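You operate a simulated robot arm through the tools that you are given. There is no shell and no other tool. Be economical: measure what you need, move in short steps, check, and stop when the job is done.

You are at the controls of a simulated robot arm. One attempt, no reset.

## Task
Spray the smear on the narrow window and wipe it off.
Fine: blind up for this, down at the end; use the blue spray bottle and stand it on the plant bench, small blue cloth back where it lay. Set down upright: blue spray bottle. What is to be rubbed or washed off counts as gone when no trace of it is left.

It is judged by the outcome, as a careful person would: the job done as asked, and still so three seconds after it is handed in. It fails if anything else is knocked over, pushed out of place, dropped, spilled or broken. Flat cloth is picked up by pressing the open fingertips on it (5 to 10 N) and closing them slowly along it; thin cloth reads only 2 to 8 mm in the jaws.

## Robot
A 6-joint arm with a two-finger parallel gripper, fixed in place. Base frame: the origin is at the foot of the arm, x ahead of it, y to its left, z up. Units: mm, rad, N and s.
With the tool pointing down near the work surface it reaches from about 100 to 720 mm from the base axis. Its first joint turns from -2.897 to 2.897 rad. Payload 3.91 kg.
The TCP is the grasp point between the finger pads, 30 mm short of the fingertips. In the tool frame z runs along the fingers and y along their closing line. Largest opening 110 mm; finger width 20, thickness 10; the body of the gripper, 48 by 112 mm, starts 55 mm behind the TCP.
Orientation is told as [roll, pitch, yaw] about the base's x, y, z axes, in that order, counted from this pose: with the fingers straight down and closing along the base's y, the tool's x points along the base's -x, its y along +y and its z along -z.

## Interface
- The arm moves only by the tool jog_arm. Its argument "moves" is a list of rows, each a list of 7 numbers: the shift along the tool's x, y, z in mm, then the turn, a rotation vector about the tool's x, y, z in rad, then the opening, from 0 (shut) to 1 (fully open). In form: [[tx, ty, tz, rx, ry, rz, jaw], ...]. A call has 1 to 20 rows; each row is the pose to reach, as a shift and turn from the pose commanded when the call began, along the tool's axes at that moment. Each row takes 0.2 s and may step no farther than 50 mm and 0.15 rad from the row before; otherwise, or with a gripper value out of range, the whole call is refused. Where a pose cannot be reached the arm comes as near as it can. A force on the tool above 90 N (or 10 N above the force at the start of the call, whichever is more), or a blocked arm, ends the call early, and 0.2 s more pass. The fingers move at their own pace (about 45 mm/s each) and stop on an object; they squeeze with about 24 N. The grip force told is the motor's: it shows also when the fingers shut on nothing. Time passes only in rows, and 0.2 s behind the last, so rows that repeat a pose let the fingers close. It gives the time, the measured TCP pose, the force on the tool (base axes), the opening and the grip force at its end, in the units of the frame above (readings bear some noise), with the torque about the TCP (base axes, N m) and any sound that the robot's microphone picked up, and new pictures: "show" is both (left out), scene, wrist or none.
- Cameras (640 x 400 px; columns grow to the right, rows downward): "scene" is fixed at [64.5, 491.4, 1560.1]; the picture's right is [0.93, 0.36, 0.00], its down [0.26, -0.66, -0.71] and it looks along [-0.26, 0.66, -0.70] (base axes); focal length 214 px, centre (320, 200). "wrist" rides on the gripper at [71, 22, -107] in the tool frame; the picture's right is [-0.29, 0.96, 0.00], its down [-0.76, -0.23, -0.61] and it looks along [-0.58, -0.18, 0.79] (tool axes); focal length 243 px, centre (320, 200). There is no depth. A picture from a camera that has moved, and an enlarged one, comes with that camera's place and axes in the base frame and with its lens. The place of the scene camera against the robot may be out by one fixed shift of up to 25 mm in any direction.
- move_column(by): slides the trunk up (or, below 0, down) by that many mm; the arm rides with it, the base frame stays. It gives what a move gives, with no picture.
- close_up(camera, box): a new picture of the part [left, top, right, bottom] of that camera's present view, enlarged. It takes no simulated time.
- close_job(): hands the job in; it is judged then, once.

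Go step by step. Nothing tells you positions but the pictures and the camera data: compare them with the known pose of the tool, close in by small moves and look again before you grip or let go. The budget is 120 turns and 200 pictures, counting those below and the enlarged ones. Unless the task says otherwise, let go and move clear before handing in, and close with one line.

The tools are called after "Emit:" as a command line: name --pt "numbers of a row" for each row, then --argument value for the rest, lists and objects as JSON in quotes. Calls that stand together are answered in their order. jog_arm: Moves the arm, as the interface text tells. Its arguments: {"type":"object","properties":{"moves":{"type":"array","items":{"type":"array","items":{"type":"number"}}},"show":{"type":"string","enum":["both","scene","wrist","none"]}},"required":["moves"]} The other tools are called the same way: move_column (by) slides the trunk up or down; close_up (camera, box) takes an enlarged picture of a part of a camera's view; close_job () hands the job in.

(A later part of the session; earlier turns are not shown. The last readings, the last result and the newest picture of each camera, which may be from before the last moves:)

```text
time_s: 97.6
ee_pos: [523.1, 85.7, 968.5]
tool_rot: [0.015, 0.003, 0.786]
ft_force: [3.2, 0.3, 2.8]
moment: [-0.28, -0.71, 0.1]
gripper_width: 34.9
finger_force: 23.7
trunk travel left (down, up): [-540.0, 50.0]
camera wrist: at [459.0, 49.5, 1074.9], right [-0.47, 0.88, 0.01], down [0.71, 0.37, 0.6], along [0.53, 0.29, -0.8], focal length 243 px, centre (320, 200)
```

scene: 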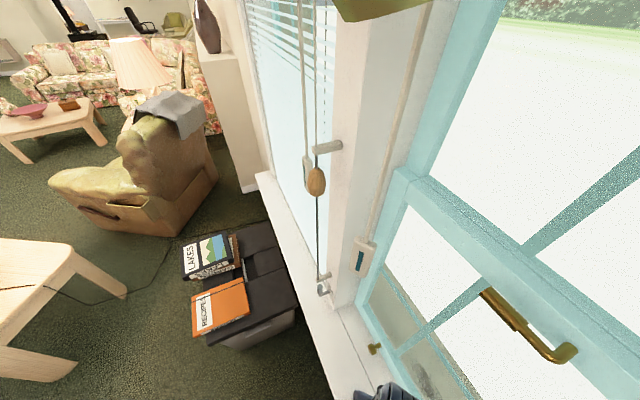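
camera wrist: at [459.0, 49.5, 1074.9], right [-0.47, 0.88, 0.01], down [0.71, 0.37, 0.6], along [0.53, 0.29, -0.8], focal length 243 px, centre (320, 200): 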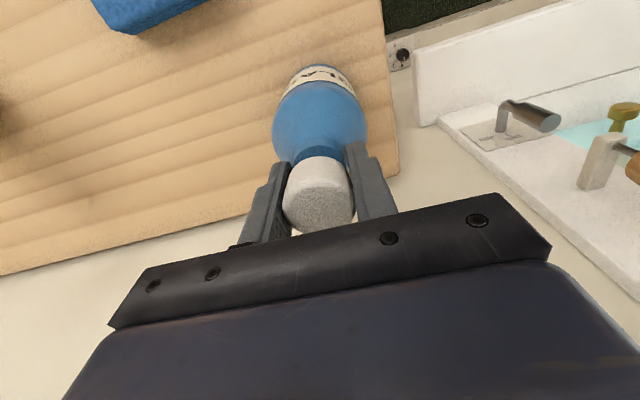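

Standing with a light load. Release and rise straight up.

Emit:
jog_arm --pt "0 0 0 0 0 0 0.38" --pt "0 0 0 0 0 0 0.5" --pt "0 0 0 0 0 0 0.7" --pt "0 0 -10 0 0 0 0.7" --pt "0 0 -30 0 0 0 0.7" --pt "0 0 -60 0 0 0 0.7" --pt "0 0 -95 0 0 0 0.7" --pt "0 0 -120 0 0 0 0.7" --show "wrist"

```text
time_s: 99.4
ee_pos: [525.2, 85.3, 1088.5]
tool_rot: [0.013, 0.001, 0.786]
ft_force: [0.3, 0.1, -0.2]
moment: [0.0, 0.02, 0.04]
gripper_width: 77.1
finger_force: 0.1
trunk travel left (down, up): [-540.0, 50.0]
camera wrist: at [459.8, 49.1, 1196.1], right [-0.47, 0.88, 0.01], down [0.71, 0.37, 0.6], along [0.53, 0.3, -0.8], focal length 243 px, centre (320, 200)
```

wrist: 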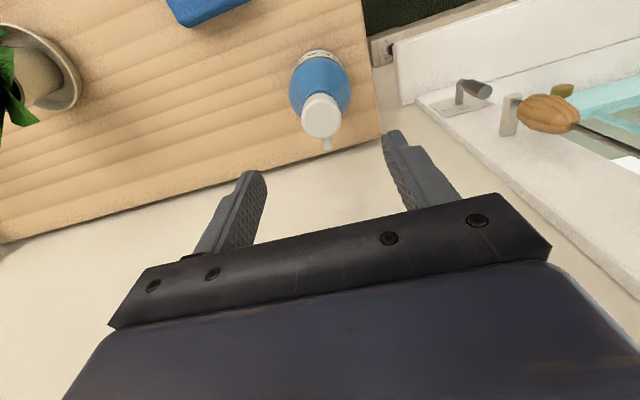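

The bottle stands upright on the bench. Now position above the blue cloth and look at its size and orientation.

Emit:
jog_arm --pt "25 -14 0 0 0 0 0.7" --pt "50 -28 0 0 0 0 0.8" --pt "75 -42 0 0 0 0 0.9" --pt "100 -56 0 0 0 0 1" --pt "125 -70 0 0 0 0 1" --pt "146 -82 0 0 0 0 1" --show "wrist"

Emit:
close_up --camera "wrist" --box '[230, 20, 420, 160]'

```text
time_s: 100.8
ee_pos: [477.5, -75.1, 1087.8]
tool_rot: [0.014, -0.002, 0.786]
ft_force: [0.2, 0.1, 0.1]
moment: [-0.04, 0.0, -0.02]
gripper_width: 109.8
finger_force: 0.1
trunk travel left (down, up): [-540.0, 50.0]
camera wrist: at [414.6, -112.2, 1193.8], right [-0.47, 0.88, 0.01], down [0.71, 0.37, 0.61], along [0.53, 0.3, -0.8], focal length 243 px, centre (320, 200)
```

wrist: 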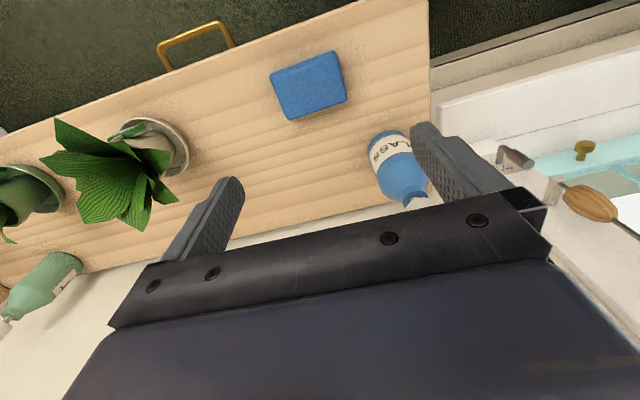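

```text
2.86 times, centred on (325, 90) of wrist
camera zoom: at [414.6, -112.2, 1193.8], right [-0.47, 0.88, 0.01], down [0.71, 0.37, 0.61], along [0.53, 0.3, -0.8], focal length 693 px, centre (306, 514)
```

zoom: 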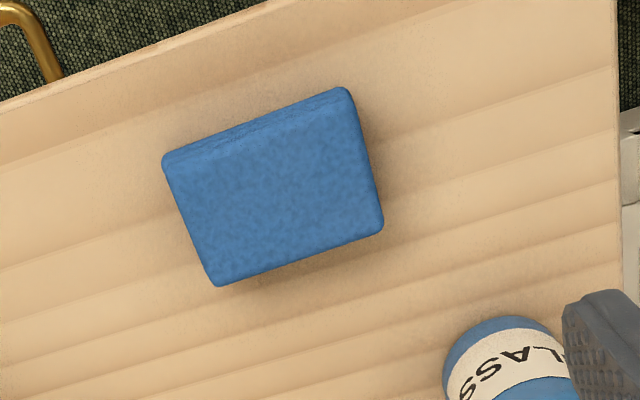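

The cloth pad is about 90 (along the wall) by 65 mm, centred near (490, −80), top about z 821. I'll centre on it and descend with open jaws to just above.

Emit:
jog_arm --pt "-5 -12 40 0 0 0 1" --pt "-5 -12 80 0 0 0 1" --pt "-5 -12 120 0 0 0 1" --pt "-5 -12 160 0 0 0 1" --pt "-5 -12 200 0 0 0 1" --pt "-5 -12 215 0 0 0 1" --show "wrist"

Emit:
close_up --camera "wrist" --box '[200, 90, 460, 260]'

```text
time_s: 102.2
ee_pos: [489.3, -79.2, 872.3]
tool_rot: [0.016, -0.003, 0.785]
ft_force: [0.1, 0.2, -0.6]
moment: [-0.01, 0.0, 0.0]
gripper_width: 110.0
finger_force: 0.1
trunk travel left (down, up): [-540.0, 50.0]
camera wrist: at [425.0, -116.3, 978.8], right [-0.47, 0.88, 0.01], down [0.71, 0.37, 0.61], along [0.53, 0.3, -0.8], focal length 243 px, centre (320, 200)
```

wrist: 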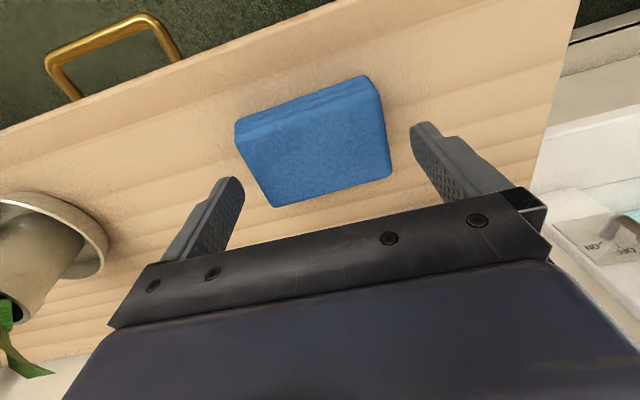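

```text
2.35 times, centred on (330, 175) of wrist
camera zoom: at [425.0, -116.3, 978.8], right [-0.47, 0.88, 0.01], down [0.71, 0.37, 0.61], along [0.53, 0.3, -0.8], focal length 571 px, centre (296, 259)
```

zoom: 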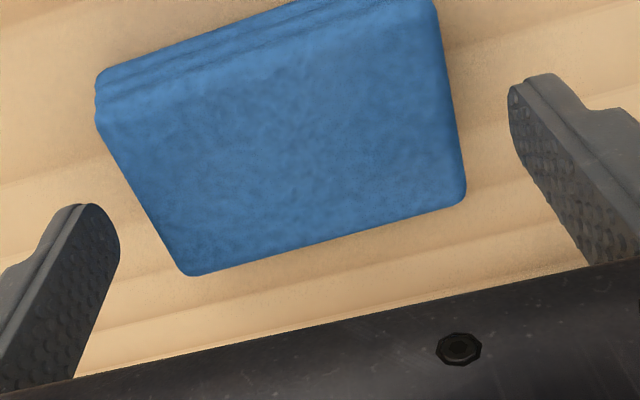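

The pad fits between the jaws with a few mm each side. Small correction, then descend watching force.

Emit:
jog_arm --pt "-6 -2 8 0 0 0 1" --pt "-6 -2 16 0 0 0 1" --pt "-6 -2 24 0 0 0 1" --pt "-6 -2 32 0 0 0 1" --show "wrist"

Emit:
close_up --camera "wrist" --box '[200, 90, 460, 260]'

```text
time_s: 103.2
ee_pos: [494.6, -75.0, 839.5]
tool_rot: [0.012, -0.002, 0.784]
ft_force: [-0.1, -0.1, -0.4]
moment: [-0.03, 0.0, 0.0]
gripper_width: 109.9
finger_force: 0.2
trunk travel left (down, up): [-540.0, 50.0]
camera wrist: at [430.3, -111.5, 947.3], right [-0.47, 0.88, 0.01], down [0.71, 0.37, 0.61], along [0.53, 0.3, -0.8], focal length 243 px, centre (320, 200)
```

wrist: 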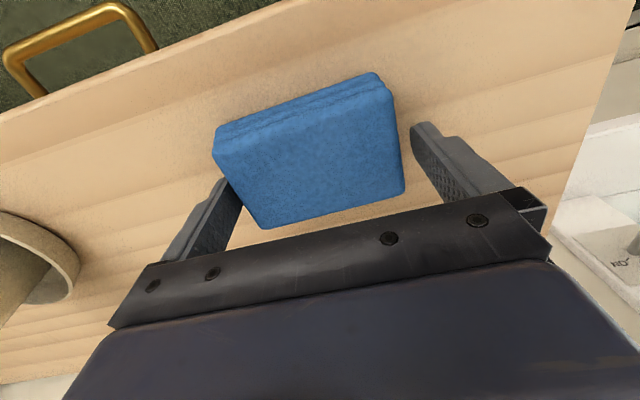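

```text
2.35 times, centred on (330, 175) of wrist
camera zoom: at [430.3, -111.5, 947.3], right [-0.47, 0.88, 0.01], down [0.71, 0.37, 0.61], along [0.53, 0.3, -0.8], focal length 571 px, centre (296, 259)
```

zoom: 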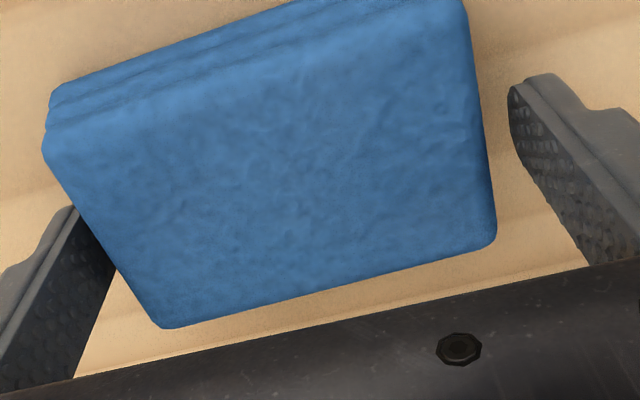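

Emit:
jog_arm --pt "0 -1 5 0 0 0 1" --pt "0 -1 11 0 0 0 1" --pt "0 -1 11 0 0 0 0.85" --pt "0 -1 11 0 0 0 0.7" --pt "0 -1 11 0 0 0 0.5" --pt "0 -1 11 0 0 0 0.4" --pt "0 -1 11 0 0 0 0.4" --show "wrist"

```text
time_s: 104.8
ee_pos: [498.6, -78.8, 829.8]
tool_rot: [0.007, -0.005, 0.787]
ft_force: [13.3, -18.5, 31.5]
moment: [-1.96, -1.37, 0.01]
gripper_width: 100.1
finger_force: 24.0
trunk travel left (down, up): [-540.0, 50.0]
camera wrist: at [432.0, -113.9, 936.9], right [-0.47, 0.88, 0.01], down [0.7, 0.37, 0.61], along [0.54, 0.29, -0.79], focal length 243 px, centre (320, 200)
```

wrist: 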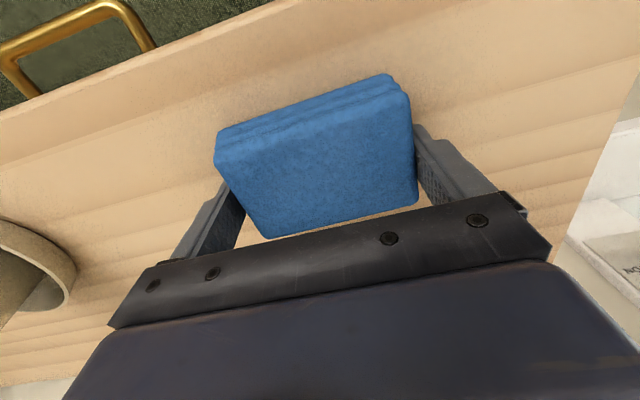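

It closed at 100 mm, with an upward load on the left finger (probably on a lower layer's edge). I'll rise slightly and check.

Emit:
jog_arm --pt "0 0 -3 0 0 0 0.4" --pt "0 0 -6 0 0 0 0.4" --pt "0 0 -6 0 0 0 0.4" --show "wrist"

Emit:
close_up --camera "wrist" --box '[150, 60, 460, 260]'

```text
time_s: 105.6
ee_pos: [493.7, -74.9, 833.9]
tool_rot: [0.018, 0.002, 0.784]
ft_force: [-0.5, 0.3, 0.2]
moment: [0.01, -0.03, 0.03]
gripper_width: 99.6
finger_force: 24.6
trunk travel left (down, up): [-540.0, 50.0]
camera wrist: at [429.8, -111.8, 941.3], right [-0.47, 0.88, 0.02], down [0.71, 0.37, 0.6], along [0.53, 0.3, -0.8], focal length 243 px, centre (320, 200)
```

wrist: 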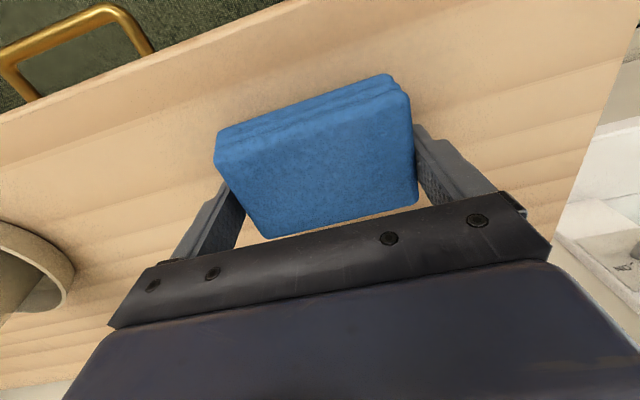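

```text
2.00 times, centred on (305, 160) of wrist
camera zoom: at [429.8, -111.8, 941.3], right [-0.47, 0.88, 0.02], down [0.71, 0.37, 0.6], along [0.53, 0.3, -0.8], focal length 485 px, centre (350, 280)
```

zoom: 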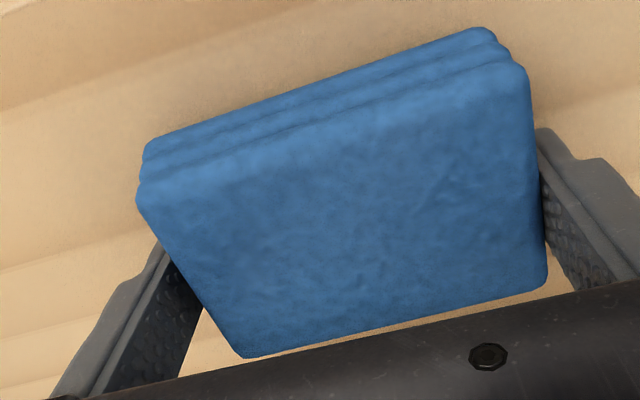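

Tips touched the bench at about z 799, so the grip is deep. I'd like more pad below the fingertips for wiping: reopen, rise 9 mm, regrip and lift.

Emit:
jog_arm --pt "0 0 0 0 0 0 1" --pt "0 0 0 0 0 0 1" --pt "0 0 -5 0 0 0 1" --pt "0 0 -9 0 0 0 1" --pt "0 0 -9 0 0 0 0.7" --pt "0 0 -9 0 0 0 0.5" --pt "0 0 -9 0 0 0 0.5" --pt "0 0 -9 0 0 0 0.5" --show "wrist"

Emit:
jog_arm --pt "0 0 -10 0 0 0 0.5" --pt "0 0 -30 0 0 0 0.5" --pt "0 0 -60 0 0 0 0.5" --pt "0 0 -100 0 0 0 0.5" --show "wrist"

```text
time_s: 107.4
ee_pos: [495.3, -76.0, 843.9]
tool_rot: [0.014, -0.002, 0.787]
ft_force: [-0.4, 0.2, 1.7]
moment: [-0.09, -0.07, 0.03]
gripper_width: 99.1
finger_force: 23.7
trunk travel left (down, up): [-540.0, 50.0]
camera wrist: at [430.8, -112.3, 950.8], right [-0.47, 0.88, 0.01], down [0.71, 0.37, 0.61], along [0.53, 0.3, -0.8], focal length 243 px, centre (320, 200)
```

wrist: 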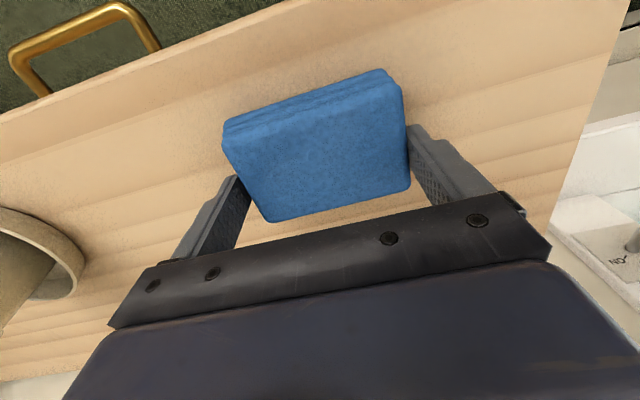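

```text
time_s: 108.4
ee_pos: [495.8, -78.4, 941.4]
tool_rot: [0.016, 0.0, 0.786]
ft_force: [-0.5, 1.2, 0.1]
moment: [-0.03, 0.0, 0.01]
gripper_width: 99.4
finger_force: 23.7
trunk travel left (down, up): [-540.0, 50.0]
camera wrist: at [432.0, -114.5, 1049.3], right [-0.47, 0.88, 0.01], down [0.71, 0.37, 0.6], along [0.53, 0.3, -0.8], focal length 243 px, centre (320, 200)
```

wrist: 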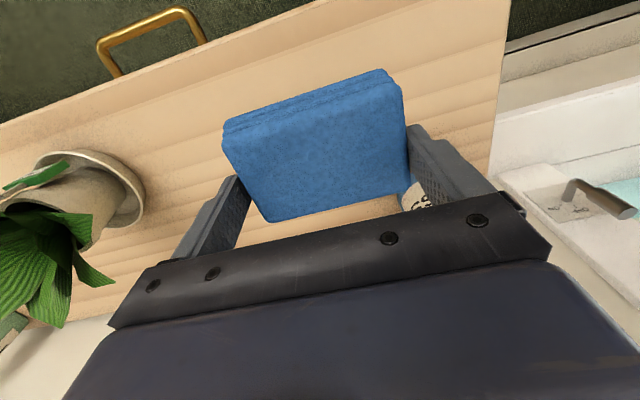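

The pad is held securely. I'll raise it, carry it over left in front of the window, clear of the bottle and bead.

Emit:
jog_arm --pt "0 0 -50 0 0 0 0.5" --pt "0 0 -100 0 0 0 0.5" --pt "0 10 -150 0 0 0 0.5" --pt "-8 45 -150 0 0 0 0.5" --pt "-18 85 -150 0 0 0 0.5" --pt "-28 125 -150 0 0 0 0.5" --pt "-38 165 -150 0 0 0 0.5" --pt "-48 205 -150 0 0 0 0.5" --pt "-58 245 -150 0 0 0 0.5" --pt "-68 285 -150 0 0 0 0.5" --pt "-78 325 -150 0 0 0 0.5" --pt "-88 365 -150 0 0 0 0.5" --pt "-98 405 -150 0 0 0 0.5" --pt "-110 445 -150 0 0 0 0.5" --pt "-120 485 -150 0 0 0 0.5" --pt "-130 525 -150 0 0 0 0.5" --pt "-140 565 -150 0 0 0 0.5" --pt "-150 605 -150 0 0 0 0.5" --pt "-153 645 -150 0 0 0 0.5" --pt "-153 654 -150 0 0 0 0.5" --show "none"

Emit:
jog_arm --pt "0 0 0 0 -0.08 0 0.5" --pt "0 0 0 0 -0.16 0 0.5" --pt "0 0 0 0 -0.24 0 0.5" --pt "0 0 0 0 -0.32 0 0.5" --pt "0 0 0 0 -0.4 0 0.5" --pt "0 0 0 0 -0.48 0 0.5" --pt "0 0 0 0 -0.56 0 0.5" --pt "0 0 0 0 -0.64 0 0.5" --pt "0 0 0 0 -0.72 0 0.5" --pt "0 0 0 0 -0.8 0 0.5" --pt "0 0 0 0 -0.88 0 0.5" --pt "0 0 0 0 -0.96 0 0.5" --pt "0 0 0 0 -1.04 0 0.5" --pt "0 0 0 0 -1.12 0 0.5" --pt "0 0 0 0 -1.2 0 0.5" --pt "0 0 0 0 -1.28 0 0.5" --pt "0 0 0 0 -1.36 0 0.5" --pt "0 0 0 0 -1.44 0 0.5" --pt "0 0 0 0 -1.5 0 0.5" --show "both"

```text
refused: row 3 steps farther than a row can; nothing moved
```

```text
time_s: 112.4
ee_pos: [496.3, -78.0, 942.9]
tool_rot: [0.205, -1.5, 0.581]
ft_force: [0.2, 0.4, -1.2]
moment: [0.0, 0.01, 0.01]
gripper_width: 99.2
finger_force: 24.1
trunk travel left (down, up): [-540.0, 50.0]
camera wrist: at [402.0, -140.6, 879.7], right [-0.66, 0.69, 0.3], down [-0.22, -0.56, 0.8], along [0.72, 0.46, 0.52], focal length 243 px, centre (320, 200)
```

scene: 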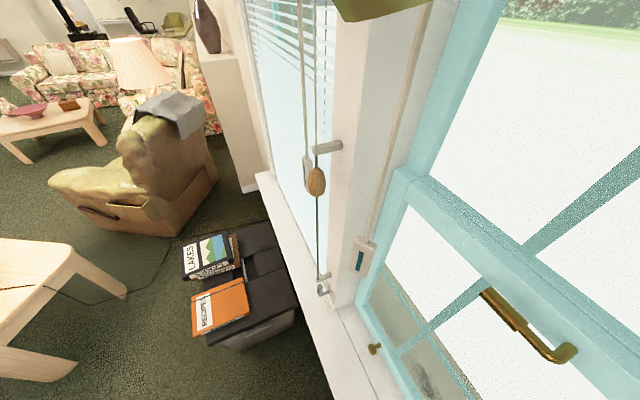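
wrist: 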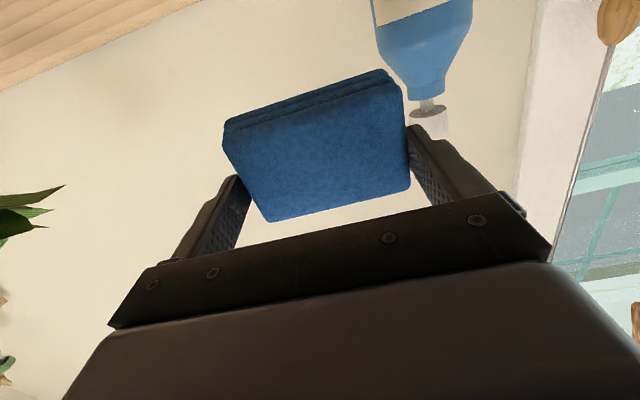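

The first call was refused (step too large) and the tilt happened over the bench instead; nothing touched. I'll go straight up first, then untilt before travelling.

Emit:
jog_arm --pt "-40 0 0 0 0 0 0.5" --pt "-80 0 0 0 0 0 0.5" --pt "-120 0 0 0 0 0 0.5" --pt "-150 0 0 0 0 0 0.5" --show "none"

Emit:
jog_arm --pt "0 0 0 0 0.1 0 0.5" --pt "0 0 0 0 0.2 0 0.5" --pt "0 0 0 0 0.3 0 0.5" --pt "0 0 0 0 0.4 0 0.5" --pt "0 0 0 0 0.5 0 0.5" --pt "0 0 0 0 0.6 0 0.5" --pt "0 0 0 0 0.7 0 0.5" --pt "0 0 0 0 0.8 0 0.5" --pt "0 0 0 0 0.9 0 0.5" --pt "0 0 0 0 1.0 0 0.5" --pt "0 0 0 0 1.1 0 0.5" --pt "0 0 0 0 1.2 0 0.5" --pt "0 0 0 0 1.3 0 0.5" --pt "0 0 0 0 1.4 0 0.5" --pt "0 0 0 0 1.5 0 0.5" --show "none"

```text
time_s: 113.4
ee_pos: [505.3, -69.7, 1094.4]
tool_rot: [0.198, -1.499, 0.589]
ft_force: [0.1, 0.3, -0.5]
moment: [0.01, 0.01, 0.02]
gripper_width: 99.4
finger_force: 24.5
trunk travel left (down, up): [-540.0, 50.0]
```

```text
time_s: 116.6
ee_pos: [504.6, -70.9, 1093.8]
tool_rot: [0.014, 0.0, 0.786]
ft_force: [-0.1, 0.2, -0.9]
moment: [0.0, -0.01, 0.0]
gripper_width: 98.8
finger_force: 23.7
trunk travel left (down, up): [-540.0, 50.0]
```

Now travel with the tool vertical.

Emit:
jog_arm --pt "0 20 0 0 0 0 0.5" --pt "-5 55 0 0 0 0 0.5" --pt "-12 92 0 0 0 0 0.5" --pt "-20 130 0 0 0 0 0.5" --pt "-28 168 0 0 0 0 0.5" --pt "-36 206 0 0 0 0 0.5" --pt "-44 244 0 0 0 0 0.5" --pt "-52 282 0 0 0 0 0.5" --pt "-60 320 0 0 0 0 0.5" --pt "-68 358 0 0 0 0 0.5" --pt "-76 396 0 0 0 0 0.5" --pt "-86 434 0 0 0 0 0.5" --pt "-98 472 0 0 0 0 0.5" --pt "-110 510 0 0 0 0 0.5" --pt "-122 548 0 0 0 0 0.5" --pt "-134 586 0 0 0 0 0.5" --pt "-140 622 0 0 0 0 0.5" --pt "-143 645 0 0 0 0 0.5" --pt "-143 657 0 0 0 0 0.5" --show "wrist"

```text
time_s: 120.6
ee_pos: [142.5, 496.6, 1105.0]
tool_rot: [0.014, -0.001, 0.785]
ft_force: [0.1, 0.2, -0.8]
moment: [0.0, 0.02, -0.01]
gripper_width: 99.1
finger_force: 23.7
trunk travel left (down, up): [-540.0, 50.0]
camera wrist: at [77.3, 459.2, 1211.2], right [-0.47, 0.88, 0.01], down [0.71, 0.37, 0.6], along [0.53, 0.29, -0.8], focal length 243 px, centre (320, 200)
```

wrist: 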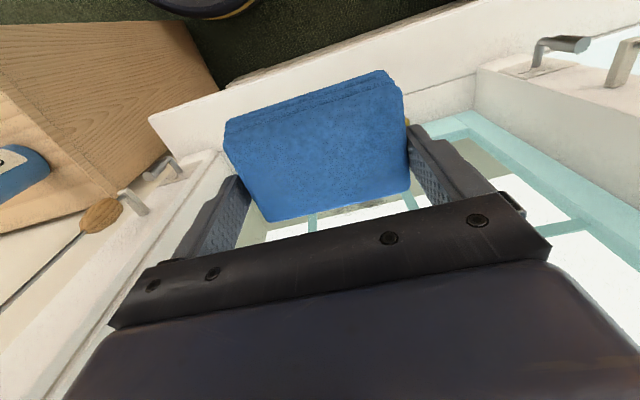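

Tilt the tool up to horizontal, facing the window.

Emit:
jog_arm --pt "0 0 0 0 -0.08 0 0.5" --pt "0 0 0 0 -0.16 0 0.5" --pt "0 0 0 0 -0.24 0 0.5" --pt "0 0 0 0 -0.32 0 0.5" --pt "0 0 0 0 -0.4 0 0.5" --pt "0 0 0 0 -0.48 0 0.5" --pt "0 0 0 0 -0.56 0 0.5" --pt "0 0 0 0 -0.64 0 0.5" --pt "0 0 0 0 -0.72 0 0.5" --pt "0 0 0 0 -0.8 0 0.5" --pt "0 0 0 0 -0.88 0 0.5" --pt "0 0 0 0 -0.96 0 0.5" --pt "0 0 0 0 -1.04 0 0.5" --pt "0 0 0 0 -1.12 0 0.5" --pt "0 0 0 0 -1.2 0 0.5" --pt "0 0 0 0 -1.28 0 0.5" --pt "0 0 0 0 -1.36 0 0.5" --pt "0 0 0 0 -1.44 0 0.5" --pt "0 0 0 0 -1.54 0 0.5" --show "both"

```text
time_s: 124.6
ee_pos: [141.7, 495.0, 1103.1]
tool_rot: [0.473, -1.54, 0.312]
ft_force: [0.1, 0.2, 0.1]
moment: [0.01, 0.01, 0.01]
gripper_width: 99.3
finger_force: 24.0
trunk travel left (down, up): [-540.0, 50.0]
camera wrist: at [48.5, 433.1, 1035.3], right [-0.67, 0.68, 0.3], down [-0.24, -0.59, 0.77], along [0.7, 0.44, 0.56], focal length 243 px, centre (320, 200)
```

scene: 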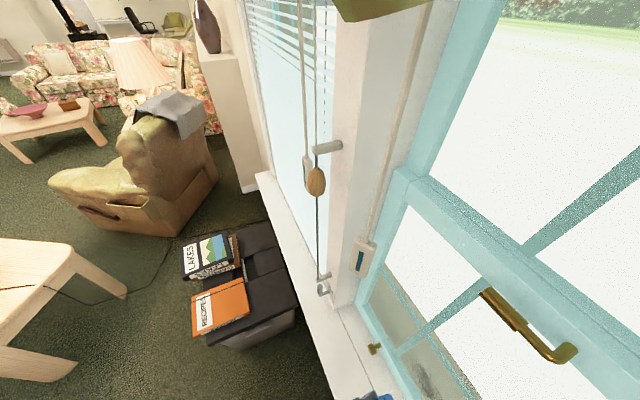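
wrist: 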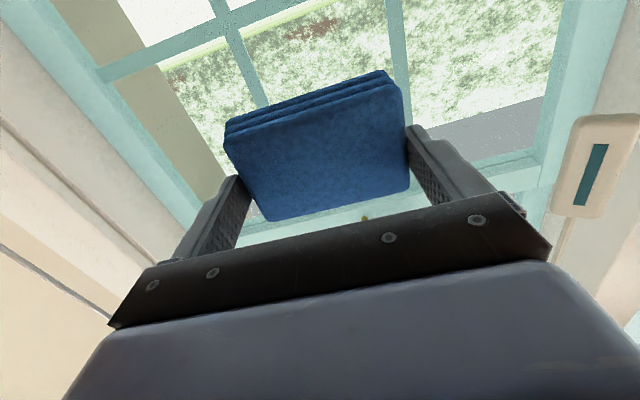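

Horizontal pose is fine here. Lower the trunk to bring the pad to smear height, then look.

Emit:
move_column --by -254

Emit:
jog_arm --pt "0 0 0 0 0 0 0.5" --show "both"

Emit:
close_up --camera "scene" --box '[330, 330, 490, 400]'

```text
time_s: 127.2
ee_pos: [141.0, 493.5, 849.3]
tool_rot: [0.443, -1.537, 0.342]
ft_force: [-1.0, -0.4, -0.8]
moment: [0.01, 0.0, 0.02]
gripper_width: 99.2
finger_force: 24.0
trunk travel left (down, up): [-286.0, 304.0]
```

```text
time_s: 127.6
ee_pos: [142.2, 494.3, 849.4]
tool_rot: [0.442, -1.538, 0.341]
ft_force: [-0.4, 0.0, -0.7]
moment: [-0.02, 0.0, -0.01]
gripper_width: 98.9
finger_force: 24.1
trunk travel left (down, up): [-286.0, 304.0]
camera wrist: at [48.5, 433.0, 781.3], right [-0.67, 0.68, 0.3], down [-0.24, -0.58, 0.77], along [0.7, 0.44, 0.56], focal length 243 px, centre (320, 200)
```

scene: 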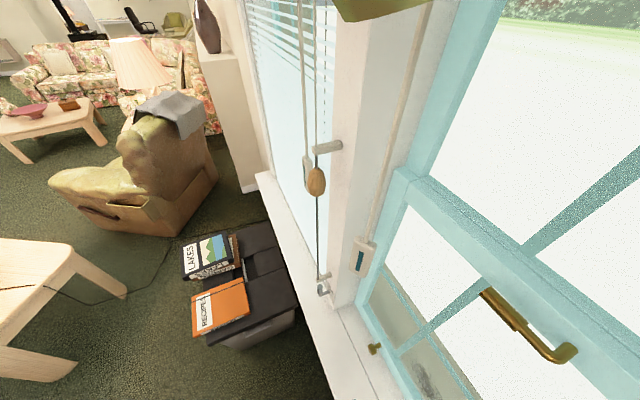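
wrist: 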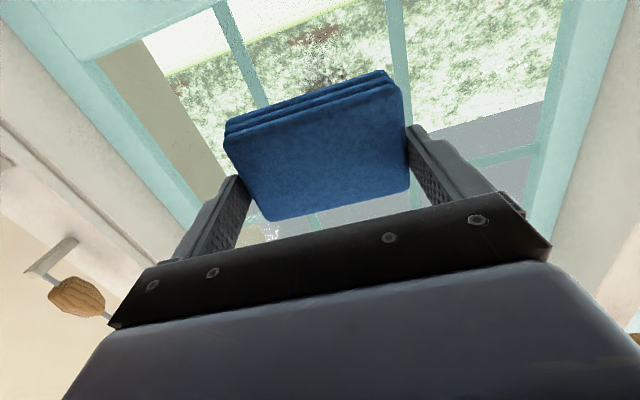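

```text
4.00 times, centred on (410, 365) of scene
camera zoom: at [64.5, 491.4, 1560.1], right [0.93, 0.36, 0.0], down [0.26, -0.66, -0.71], along [-0.26, 0.66, -0.7], focal length 858 px, centre (-40, -460)
```

zoom: 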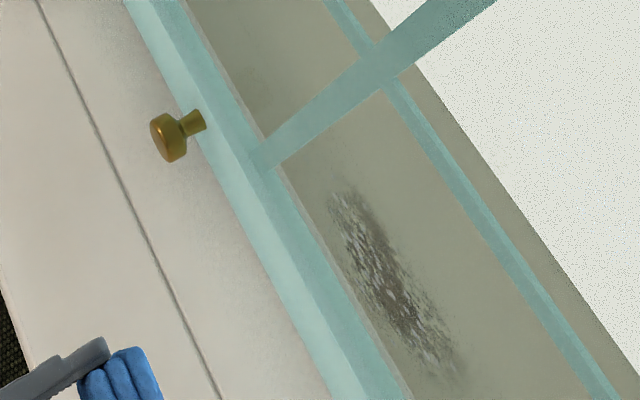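

The smear sits in the middle lower pane (muntins at about s 181 and 340). I'll centre at s 256 and approach the glass to 25 mm short.

Emit:
jog_arm --pt "0 3 25 0 0 0 0.5" --pt "0 7 50 0 0 0 0.5" --pt "0 7 75 0 0 0 0.5" --pt "0 7 100 0 0 0 0.5" --pt "0 7 115 0 0 0 0.5" --pt "0 7 125 0 0 0 0.5" --show "both"

Emit:
close_up --camera "scene" --box '[330, 330, 490, 400]'

```text
time_s: 129.0
ee_pos: [224.9, 587.6, 844.6]
tool_rot: [0.441, -1.538, 0.343]
ft_force: [0.8, -0.2, 0.0]
moment: [-0.03, 0.04, -0.02]
gripper_width: 98.8
finger_force: 23.6
trunk travel left (down, up): [-286.0, 304.0]
camera wrist: at [132.1, 526.0, 777.8], right [-0.67, 0.68, 0.3], down [-0.24, -0.58, 0.77], along [0.7, 0.44, 0.56], focal length 243 px, centre (320, 200)
```

scene: 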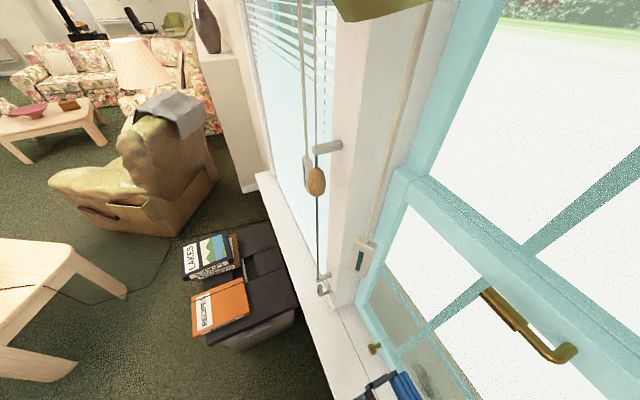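
wrist: 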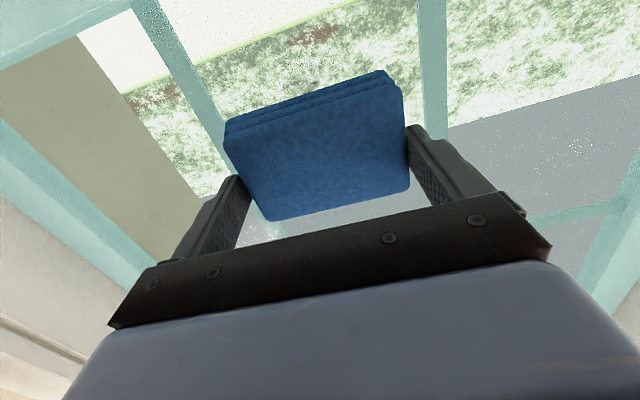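

```text
4.00 times, centred on (410, 365) of scene
camera zoom: at [64.5, 491.4, 1560.1], right [0.93, 0.36, 0.0], down [0.26, -0.66, -0.71], along [-0.26, 0.66, -0.7], focal length 858 px, centre (-40, -460)
```

zoom: 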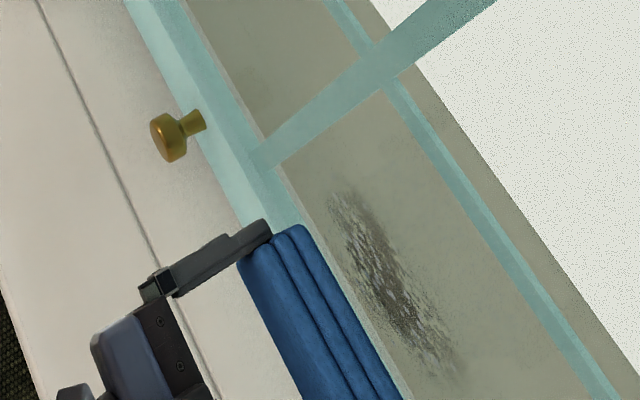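

Gap is small now. Shift 2 mm left and advance in small steps until the pad touches the glass.

Emit:
jog_arm --pt "0 2 8 0 0 0 0.5" --pt "0 2 14 0 0 0 0.5" --pt "0 2 20 0 0 0 0.5" --pt "0 2 25 0 0 0 0.5" --pt "0 2 30 0 0 0 0.5" --show "none"

```text
time_s: 130.2
ee_pos: [244.4, 609.4, 843.5]
tool_rot: [0.435, -1.538, 0.35]
ft_force: [0.0, 0.3, -0.9]
moment: [-0.04, 0.01, -0.05]
gripper_width: 99.0
finger_force: 23.9
trunk travel left (down, up): [-286.0, 304.0]
```

Emit:
jog_arm --pt "0 0 4 0 0 0 0.5" --pt "0 0 8 0 0 0 0.5" --pt "0 0 12 0 0 0 0.5" --pt "0 0 15 0 0 0 0.5" --show "wrist"

Emit:
close_up --camera "scene" --box '[330, 330, 490, 400]'

```text
time_s: 131.2
ee_pos: [253.0, 620.6, 846.0]
tool_rot: [0.485, -1.541, 0.304]
ft_force: [-18.8, -20.7, 0.0]
moment: [-0.08, 0.02, 0.05]
gripper_width: 99.6
finger_force: 23.7
trunk travel left (down, up): [-286.0, 304.0]
camera wrist: at [161.2, 558.9, 777.8], right [-0.67, 0.68, 0.3], down [-0.24, -0.59, 0.77], along [0.7, 0.44, 0.56], focal length 243 px, centre (320, 200)
```

wrist: 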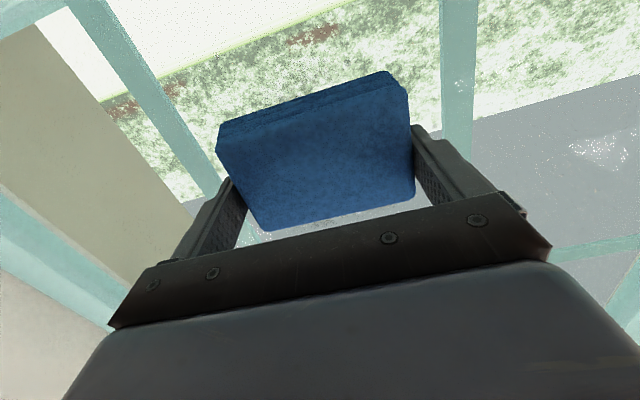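

```text
4.00 times, centred on (410, 365) of scene
camera zoom: at [64.5, 491.4, 1560.1], right [0.93, 0.36, 0.0], down [0.26, -0.66, -0.71], along [-0.26, 0.66, -0.7], focal length 858 px, centre (-40, -460)
```

zoom: 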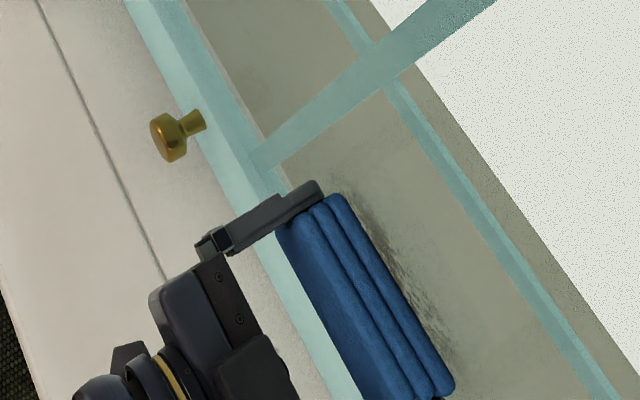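

Contact with the glass at about 28 N. Now wipe: strokes up and down across the smear.

Emit:
jog_arm --pt "-10 0 -1 0 0 0 0.5" --pt "-20 0 -1 0 0 0 0.5" --pt "-30 0 -1 0 0 0 0.5" --pt "-40 0 -1 0 0 0 0.5" --pt "-50 0 -1 0 0 0 0.5" --pt "-40 -5 -1 0 0 0 0.5" --pt "-28 -5 -1 0 0 0 0.5" --pt "-16 -5 -1 0 0 0 0.5" --pt "-4 -5 -1 0 0 0 0.5" --pt "8 -5 -1 0 0 0 0.5" --pt "20 -5 -1 0 0 0 0.5" --pt "32 -5 -1 0 0 0 0.5" --pt "42 -5 -1 0 0 0 0.5" --pt "42 0 -1 0 0 0 0.5" --pt "30 0 -1 0 0 0 0.5" --pt "15 0 -1 0 0 0 0.5" --pt "0 0 -1 0 0 0 0.5" --show "both"

Emit:
close_up --camera "scene" --box '[330, 330, 490, 400]'

```text
time_s: 134.8
ee_pos: [254.7, 621.1, 845.4]
tool_rot: [0.446, -1.537, 0.34]
ft_force: [-0.7, -1.6, 0.1]
moment: [0.05, -0.04, -0.09]
gripper_width: 99.4
finger_force: 24.0
trunk travel left (down, up): [-286.0, 304.0]
camera wrist: at [160.9, 559.4, 776.6], right [-0.67, 0.68, 0.3], down [-0.24, -0.58, 0.77], along [0.7, 0.44, 0.56], focal length 243 px, centre (320, 200)
```

scene: 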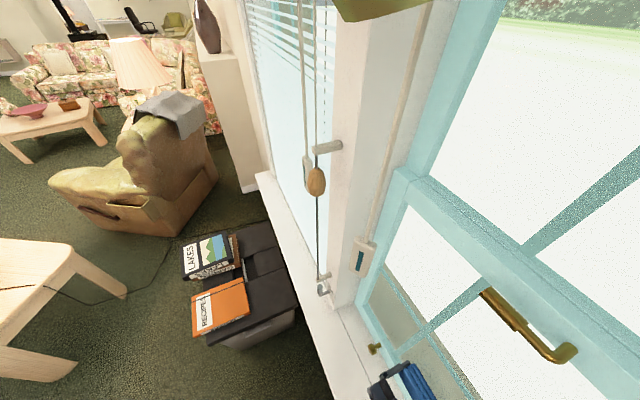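
wrist: 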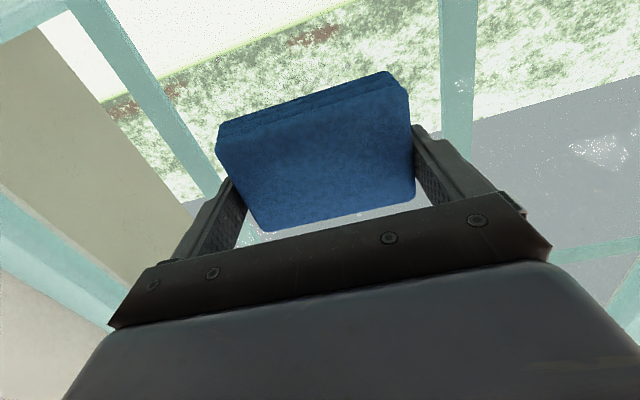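

```text
4.00 times, centred on (410, 365) of scene
camera zoom: at [64.5, 491.4, 1560.1], right [0.93, 0.36, 0.0], down [0.26, -0.66, -0.71], along [-0.26, 0.66, -0.7], focal length 858 px, centre (-40, -460)
```

zoom: 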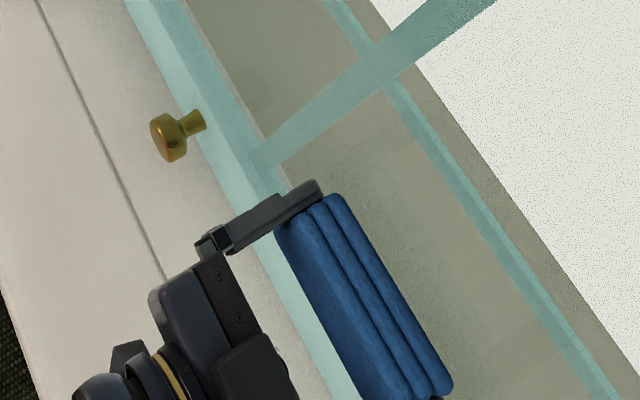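

The area looks wiped. I'll do one more pass with firmer pressure and slightly wider coverage, then back off to inspect.

Emit:
jog_arm --pt "0 0 2 0 0 0 0.5" --pt "-15 -8 2 0 0 0 0.5" --pt "-30 -8 2 0 0 0 0.5" --pt "-45 -8 2 0 0 0 0.5" --pt "-60 -8 2 0 0 0 0.5" --pt "-60 6 2 0 0 0 0.5" --pt "-45 6 2 0 0 0 0.5" --pt "-30 6 2 0 0 0 0.5" --pt "-15 6 2 0 0 0 0.5" --pt "0 6 2 0 0 0 0.5" --pt "15 6 2 0 0 0 0.5" --pt "30 6 2 0 0 0 0.5" --pt "45 6 2 0 0 0 0.5" --pt "55 6 2 0 0 0 0.5" --pt "55 -8 2 0 0 0 0.5" --pt "40 -8 2 0 0 0 0.5" --pt "25 -8 2 0 0 0 0.5" --pt "10 -8 2 0 0 0 0.5" --pt "0 0 2 0 0 0 0.5" --show "none"

Emit:
jog_arm --pt "0 0 -20 0 0 0 0.5" --pt "0 0 -50 0 0 0 0.5" --pt "0 0 -90 0 0 0 0.5" --pt "0 0 -130 0 0 0 0.5" --pt "0 0 -165 0 0 0 0.5" --show "both"

Emit:
close_up --camera "scene" --box '[330, 330, 490, 400]'

```text
time_s: 138.8
ee_pos: [256.1, 621.2, 844.6]
tool_rot: [0.433, -1.538, 0.352]
ft_force: [1.1, -1.0, -1.0]
moment: [0.01, -0.02, -0.01]
gripper_width: 99.4
finger_force: 24.0
trunk travel left (down, up): [-286.0, 304.0]
```

```text
time_s: 140.0
ee_pos: [140.1, 504.2, 848.4]
tool_rot: [0.451, -1.537, 0.333]
ft_force: [0.5, -0.8, -0.7]
moment: [0.0, 0.02, 0.02]
gripper_width: 99.5
finger_force: 23.7
trunk travel left (down, up): [-286.0, 304.0]
camera wrist: at [47.3, 442.9, 780.3], right [-0.67, 0.68, 0.3], down [-0.24, -0.58, 0.77], along [0.7, 0.44, 0.55], focal length 243 px, centre (320, 200)
```

scene: 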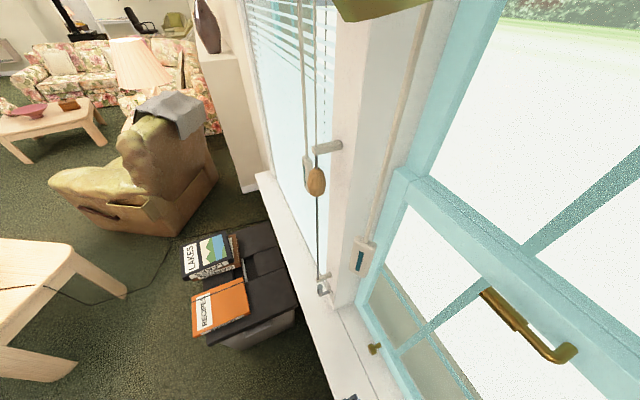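
wrist: 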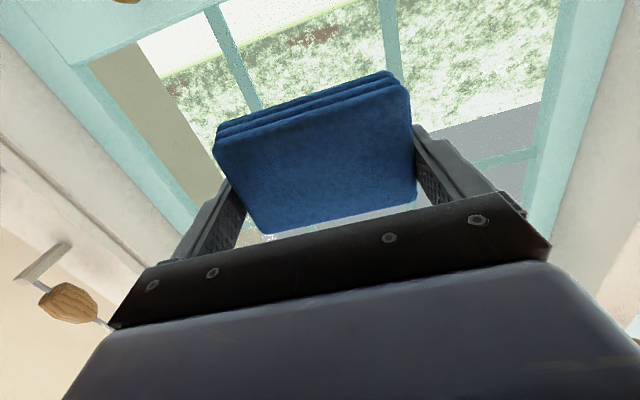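

```text
4.00 times, centred on (410, 365) of scene
camera zoom: at [64.5, 491.4, 1560.1], right [0.93, 0.36, 0.0], down [0.26, -0.66, -0.71], along [-0.26, 0.66, -0.7], focal length 858 px, centre (-40, -460)
```

zoom: 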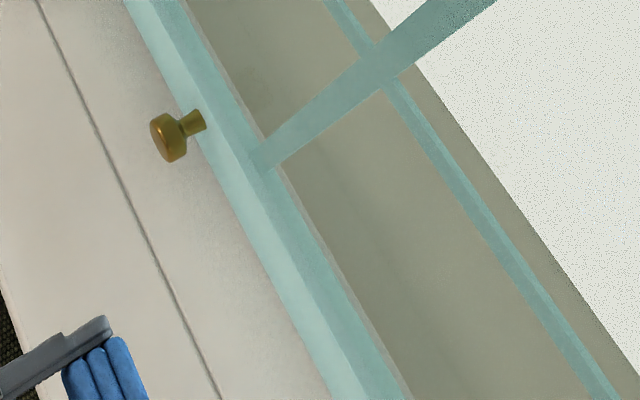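

Glass looks clean from here. I'll raise, untilt, and check the pane from another angle on the way back.

Emit:
move_column --by 254

Emit:
jog_arm --pt "0 0 0 0 0.08 0 0.5" --pt "0 0 0 0 0.16 0 0.5" --pt "0 0 0 0 0.24 0 0.5" --pt "0 0 0 0 0.32 0 0.5" --pt "0 0 0 0 0.4 0 0.5" --pt "0 0 0 0 0.48 0 0.5" --pt "0 0 0 0 0.56 0 0.5" --pt "0 0 0 0 0.64 0 0.5" --pt "0 0 0 0 0.72 0 0.5" --pt "0 0 0 0 0.8 0 0.5" --pt "0 0 0 0 0.88 0 0.5" --pt "0 0 0 0 0.96 0 0.5" --pt "0 0 0 0 1.04 0 0.5" --pt "0 0 0 0 1.12 0 0.5" --pt "0 0 0 0 1.2 0 0.5" --pt "0 0 0 0 1.28 0 0.5" --pt "0 0 0 0 1.36 0 0.5" --pt "0 0 0 0 1.44 0 0.5" --pt "0 0 0 0 1.54 0 0.5" --show "wrist"

```text
time_s: 142.6
ee_pos: [139.8, 503.9, 1102.6]
tool_rot: [0.444, -1.538, 0.342]
ft_force: [0.1, -0.8, 0.0]
moment: [-0.01, 0.01, 0.0]
gripper_width: 99.5
finger_force: 24.3
trunk travel left (down, up): [-540.0, 50.0]
```

```text
time_s: 146.6
ee_pos: [140.4, 504.3, 1102.3]
tool_rot: [0.013, 0.003, 0.784]
ft_force: [0.0, 0.7, -0.8]
moment: [0.06, 0.0, -0.01]
gripper_width: 99.4
finger_force: 24.3
trunk travel left (down, up): [-540.0, 50.0]
camera wrist: at [76.0, 468.4, 1209.3], right [-0.47, 0.88, 0.01], down [0.71, 0.37, 0.6], along [0.53, 0.29, -0.8], focal length 243 px, centre (320, 200)
```

wrist: 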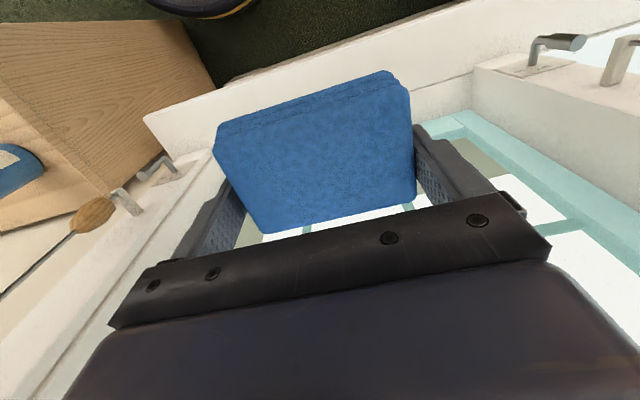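

Carry the cloth back over to its spot on the bench.

Emit:
jog_arm --pt "6 -15 0 0 0 0 0.5" --pt "14 -50 0 0 0 0 0.5" --pt "26 -86 0 0 0 0 0.5" --pt "38 -122 0 0 0 0 0.5" --pt "50 -158 0 0 0 0 0.5" --pt "62 -195 0 0 0 0 0.5" --pt "74 -232 0 0 0 0 0.5" --pt "84 -270 0 0 0 0 0.5" --pt "92 -308 0 0 0 0 0.5" --pt "100 -346 0 0 0 0 0.5" --pt "108 -384 0 0 0 0 0.5" --pt "116 -422 0 0 0 0 0.5" --pt "124 -460 0 0 0 0 0.5" --pt "132 -498 0 0 0 0 0.5" --pt "140 -536 0 0 0 0 0.5" --pt "148 -574 0 0 0 0 0.5" --pt "154 -612 0 0 0 0 0.5" --pt "159 -645 0 0 0 0 0.5" --pt "159 -661 0 0 0 0 0.5" --pt "159 -661 0 0 0 0 0.5" --show "wrist"

```text
time_s: 150.8
ee_pos: [495.3, -74.7, 1094.1]
tool_rot: [0.014, 0.001, 0.784]
ft_force: [0.0, -0.2, -0.1]
moment: [0.0, 0.0, 0.0]
gripper_width: 99.6
finger_force: 23.3
trunk travel left (down, up): [-540.0, 50.0]
camera wrist: at [431.4, -110.6, 1200.2], right [-0.47, 0.88, 0.01], down [0.71, 0.37, 0.6], along [0.53, 0.3, -0.8], focal length 243 px, centre (320, 200)
```

wrist: 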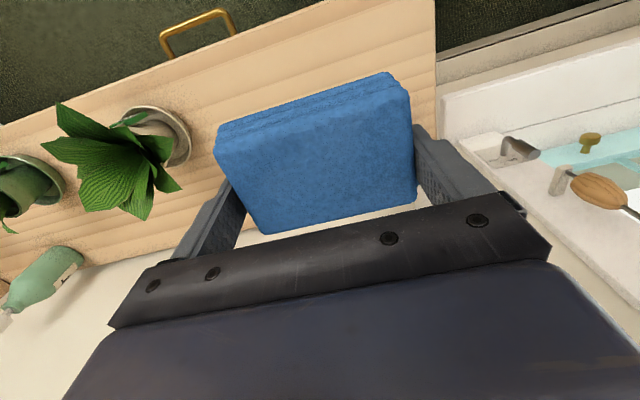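

Descend to just above the bench, then feel for contact.

Emit:
jog_arm --pt "1 0 45 0 0 0 0.5" --pt "1 0 90 0 0 0 0.5" --pt "1 0 135 0 0 0 0.5" --pt "1 0 180 0 0 0 0.5" --pt "1 0 215 0 0 0 0.5" --pt "1 0 235 0 0 0 0.5" --pt "1 0 246 0 0 0 0.5" --show "wrist"

Emit:
jog_arm --pt "0 0 2 0 0 0 0.5" --pt "0 0 4 0 0 0 0.5" --pt "0 0 6 0 0 0 0.5" --show "none"

```text
time_s: 152.4
ee_pos: [494.5, -72.2, 847.1]
tool_rot: [0.013, -0.001, 0.783]
ft_force: [1.2, -0.1, -0.6]
moment: [-0.03, 0.03, 0.02]
gripper_width: 99.5
finger_force: 23.7
trunk travel left (down, up): [-540.0, 50.0]
camera wrist: at [428.9, -108.5, 953.3], right [-0.47, 0.88, 0.01], down [0.71, 0.37, 0.61], along [0.53, 0.29, -0.8], focal length 243 px, centre (320, 200)
```

wrist: 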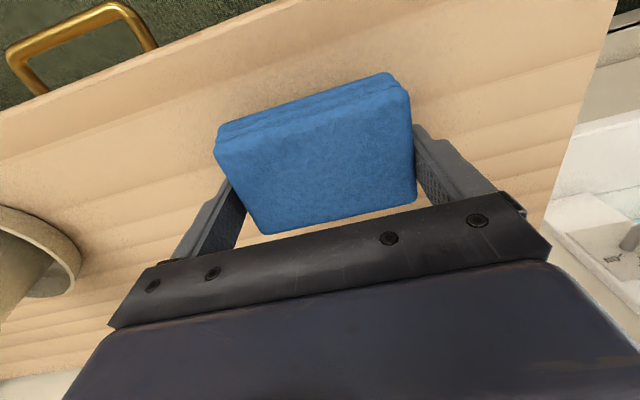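

```text
time_s: 153.2
ee_pos: [492.2, -74.0, 841.0]
tool_rot: [0.015, 0.001, 0.787]
ft_force: [0.2, -0.1, -0.9]
moment: [-0.01, -0.01, -0.04]
gripper_width: 99.4
finger_force: 24.5
trunk travel left (down, up): [-540.0, 50.0]
```

Emit:
jog_arm --pt "0 -2 2 0 0 0 0.5" --pt "0 -2 4 0 0 0 0.5" --pt "0 -2 4 0 0 0 0.5" --show "none"

```text
time_s: 154.0
ee_pos: [493.4, -73.6, 836.8]
tool_rot: [0.014, -0.001, 0.784]
ft_force: [0.8, 0.6, -0.2]
moment: [-0.03, -0.05, 0.02]
gripper_width: 99.3
finger_force: 24.1
trunk travel left (down, up): [-540.0, 50.0]
```

Emit:
jog_arm --pt "0 0 2 0 0 0 0.5" --pt "0 0 3 0 0 0 0.5" --show "none"

```text
time_s: 154.6
ee_pos: [494.5, -75.3, 834.3]
tool_rot: [0.015, -0.002, 0.786]
ft_force: [0.3, -0.5, 0.4]
moment: [0.01, -0.01, 0.0]
gripper_width: 99.5
finger_force: 23.9
trunk travel left (down, up): [-540.0, 50.0]
```

Within a few mm of the bench. Release and rise.

Emit:
jog_arm --pt "0 0 1 0 0 0 0.95" --pt "0 0 1 0 0 0 1" --pt "0 0 1 0 0 0 1" --pt "0 0 -15 0 0 0 1" --pt "0 0 -45 0 0 0 1" --pt "0 0 -90 0 0 0 1" --pt "0 0 -135 0 0 0 1" --pt "0 0 -180 0 0 0 1" --pt "0 0 -225 0 0 0 1" --pt "0 0 -254 0 0 0 1" --show "wrist"

Emit:
close_up --camera "wrist" --box '[230, 20, 420, 160]'

```text
time_s: 156.8
ee_pos: [496.3, -78.0, 1086.9]
tool_rot: [0.013, -0.001, 0.784]
ft_force: [0.5, -0.3, -0.6]
moment: [0.0, -0.03, -0.01]
gripper_width: 109.9
finger_force: 0.1
trunk travel left (down, up): [-540.0, 50.0]
camera wrist: at [431.1, -114.0, 1194.0], right [-0.47, 0.88, 0.01], down [0.71, 0.37, 0.6], along [0.53, 0.3, -0.8], focal length 243 px, centre (320, 200)
```

wrist: 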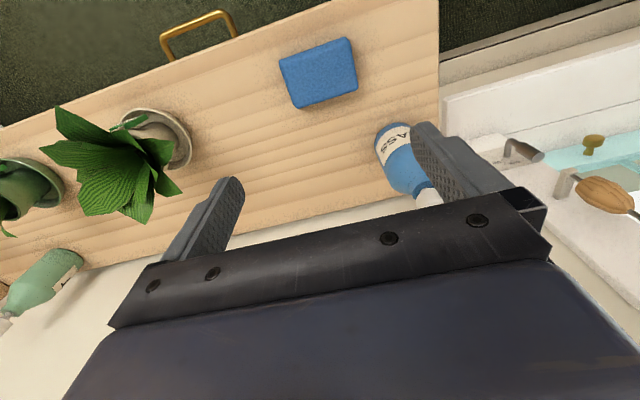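

```text
2.86 times, centred on (325, 90) of wrist
camera zoom: at [431.1, -114.0, 1194.0], right [-0.47, 0.88, 0.01], down [0.71, 0.37, 0.6], along [0.53, 0.3, -0.8], focal length 693 px, centre (306, 514)
```

zoom: 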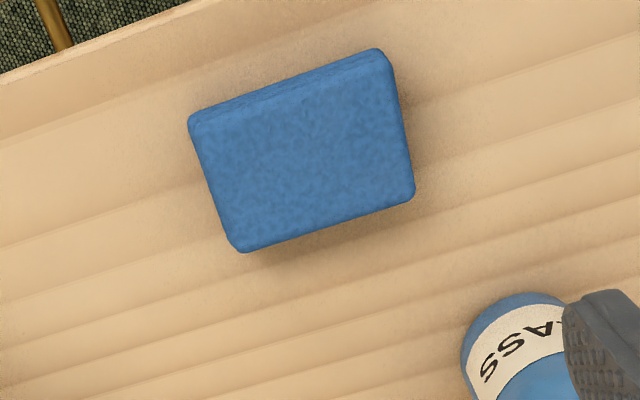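

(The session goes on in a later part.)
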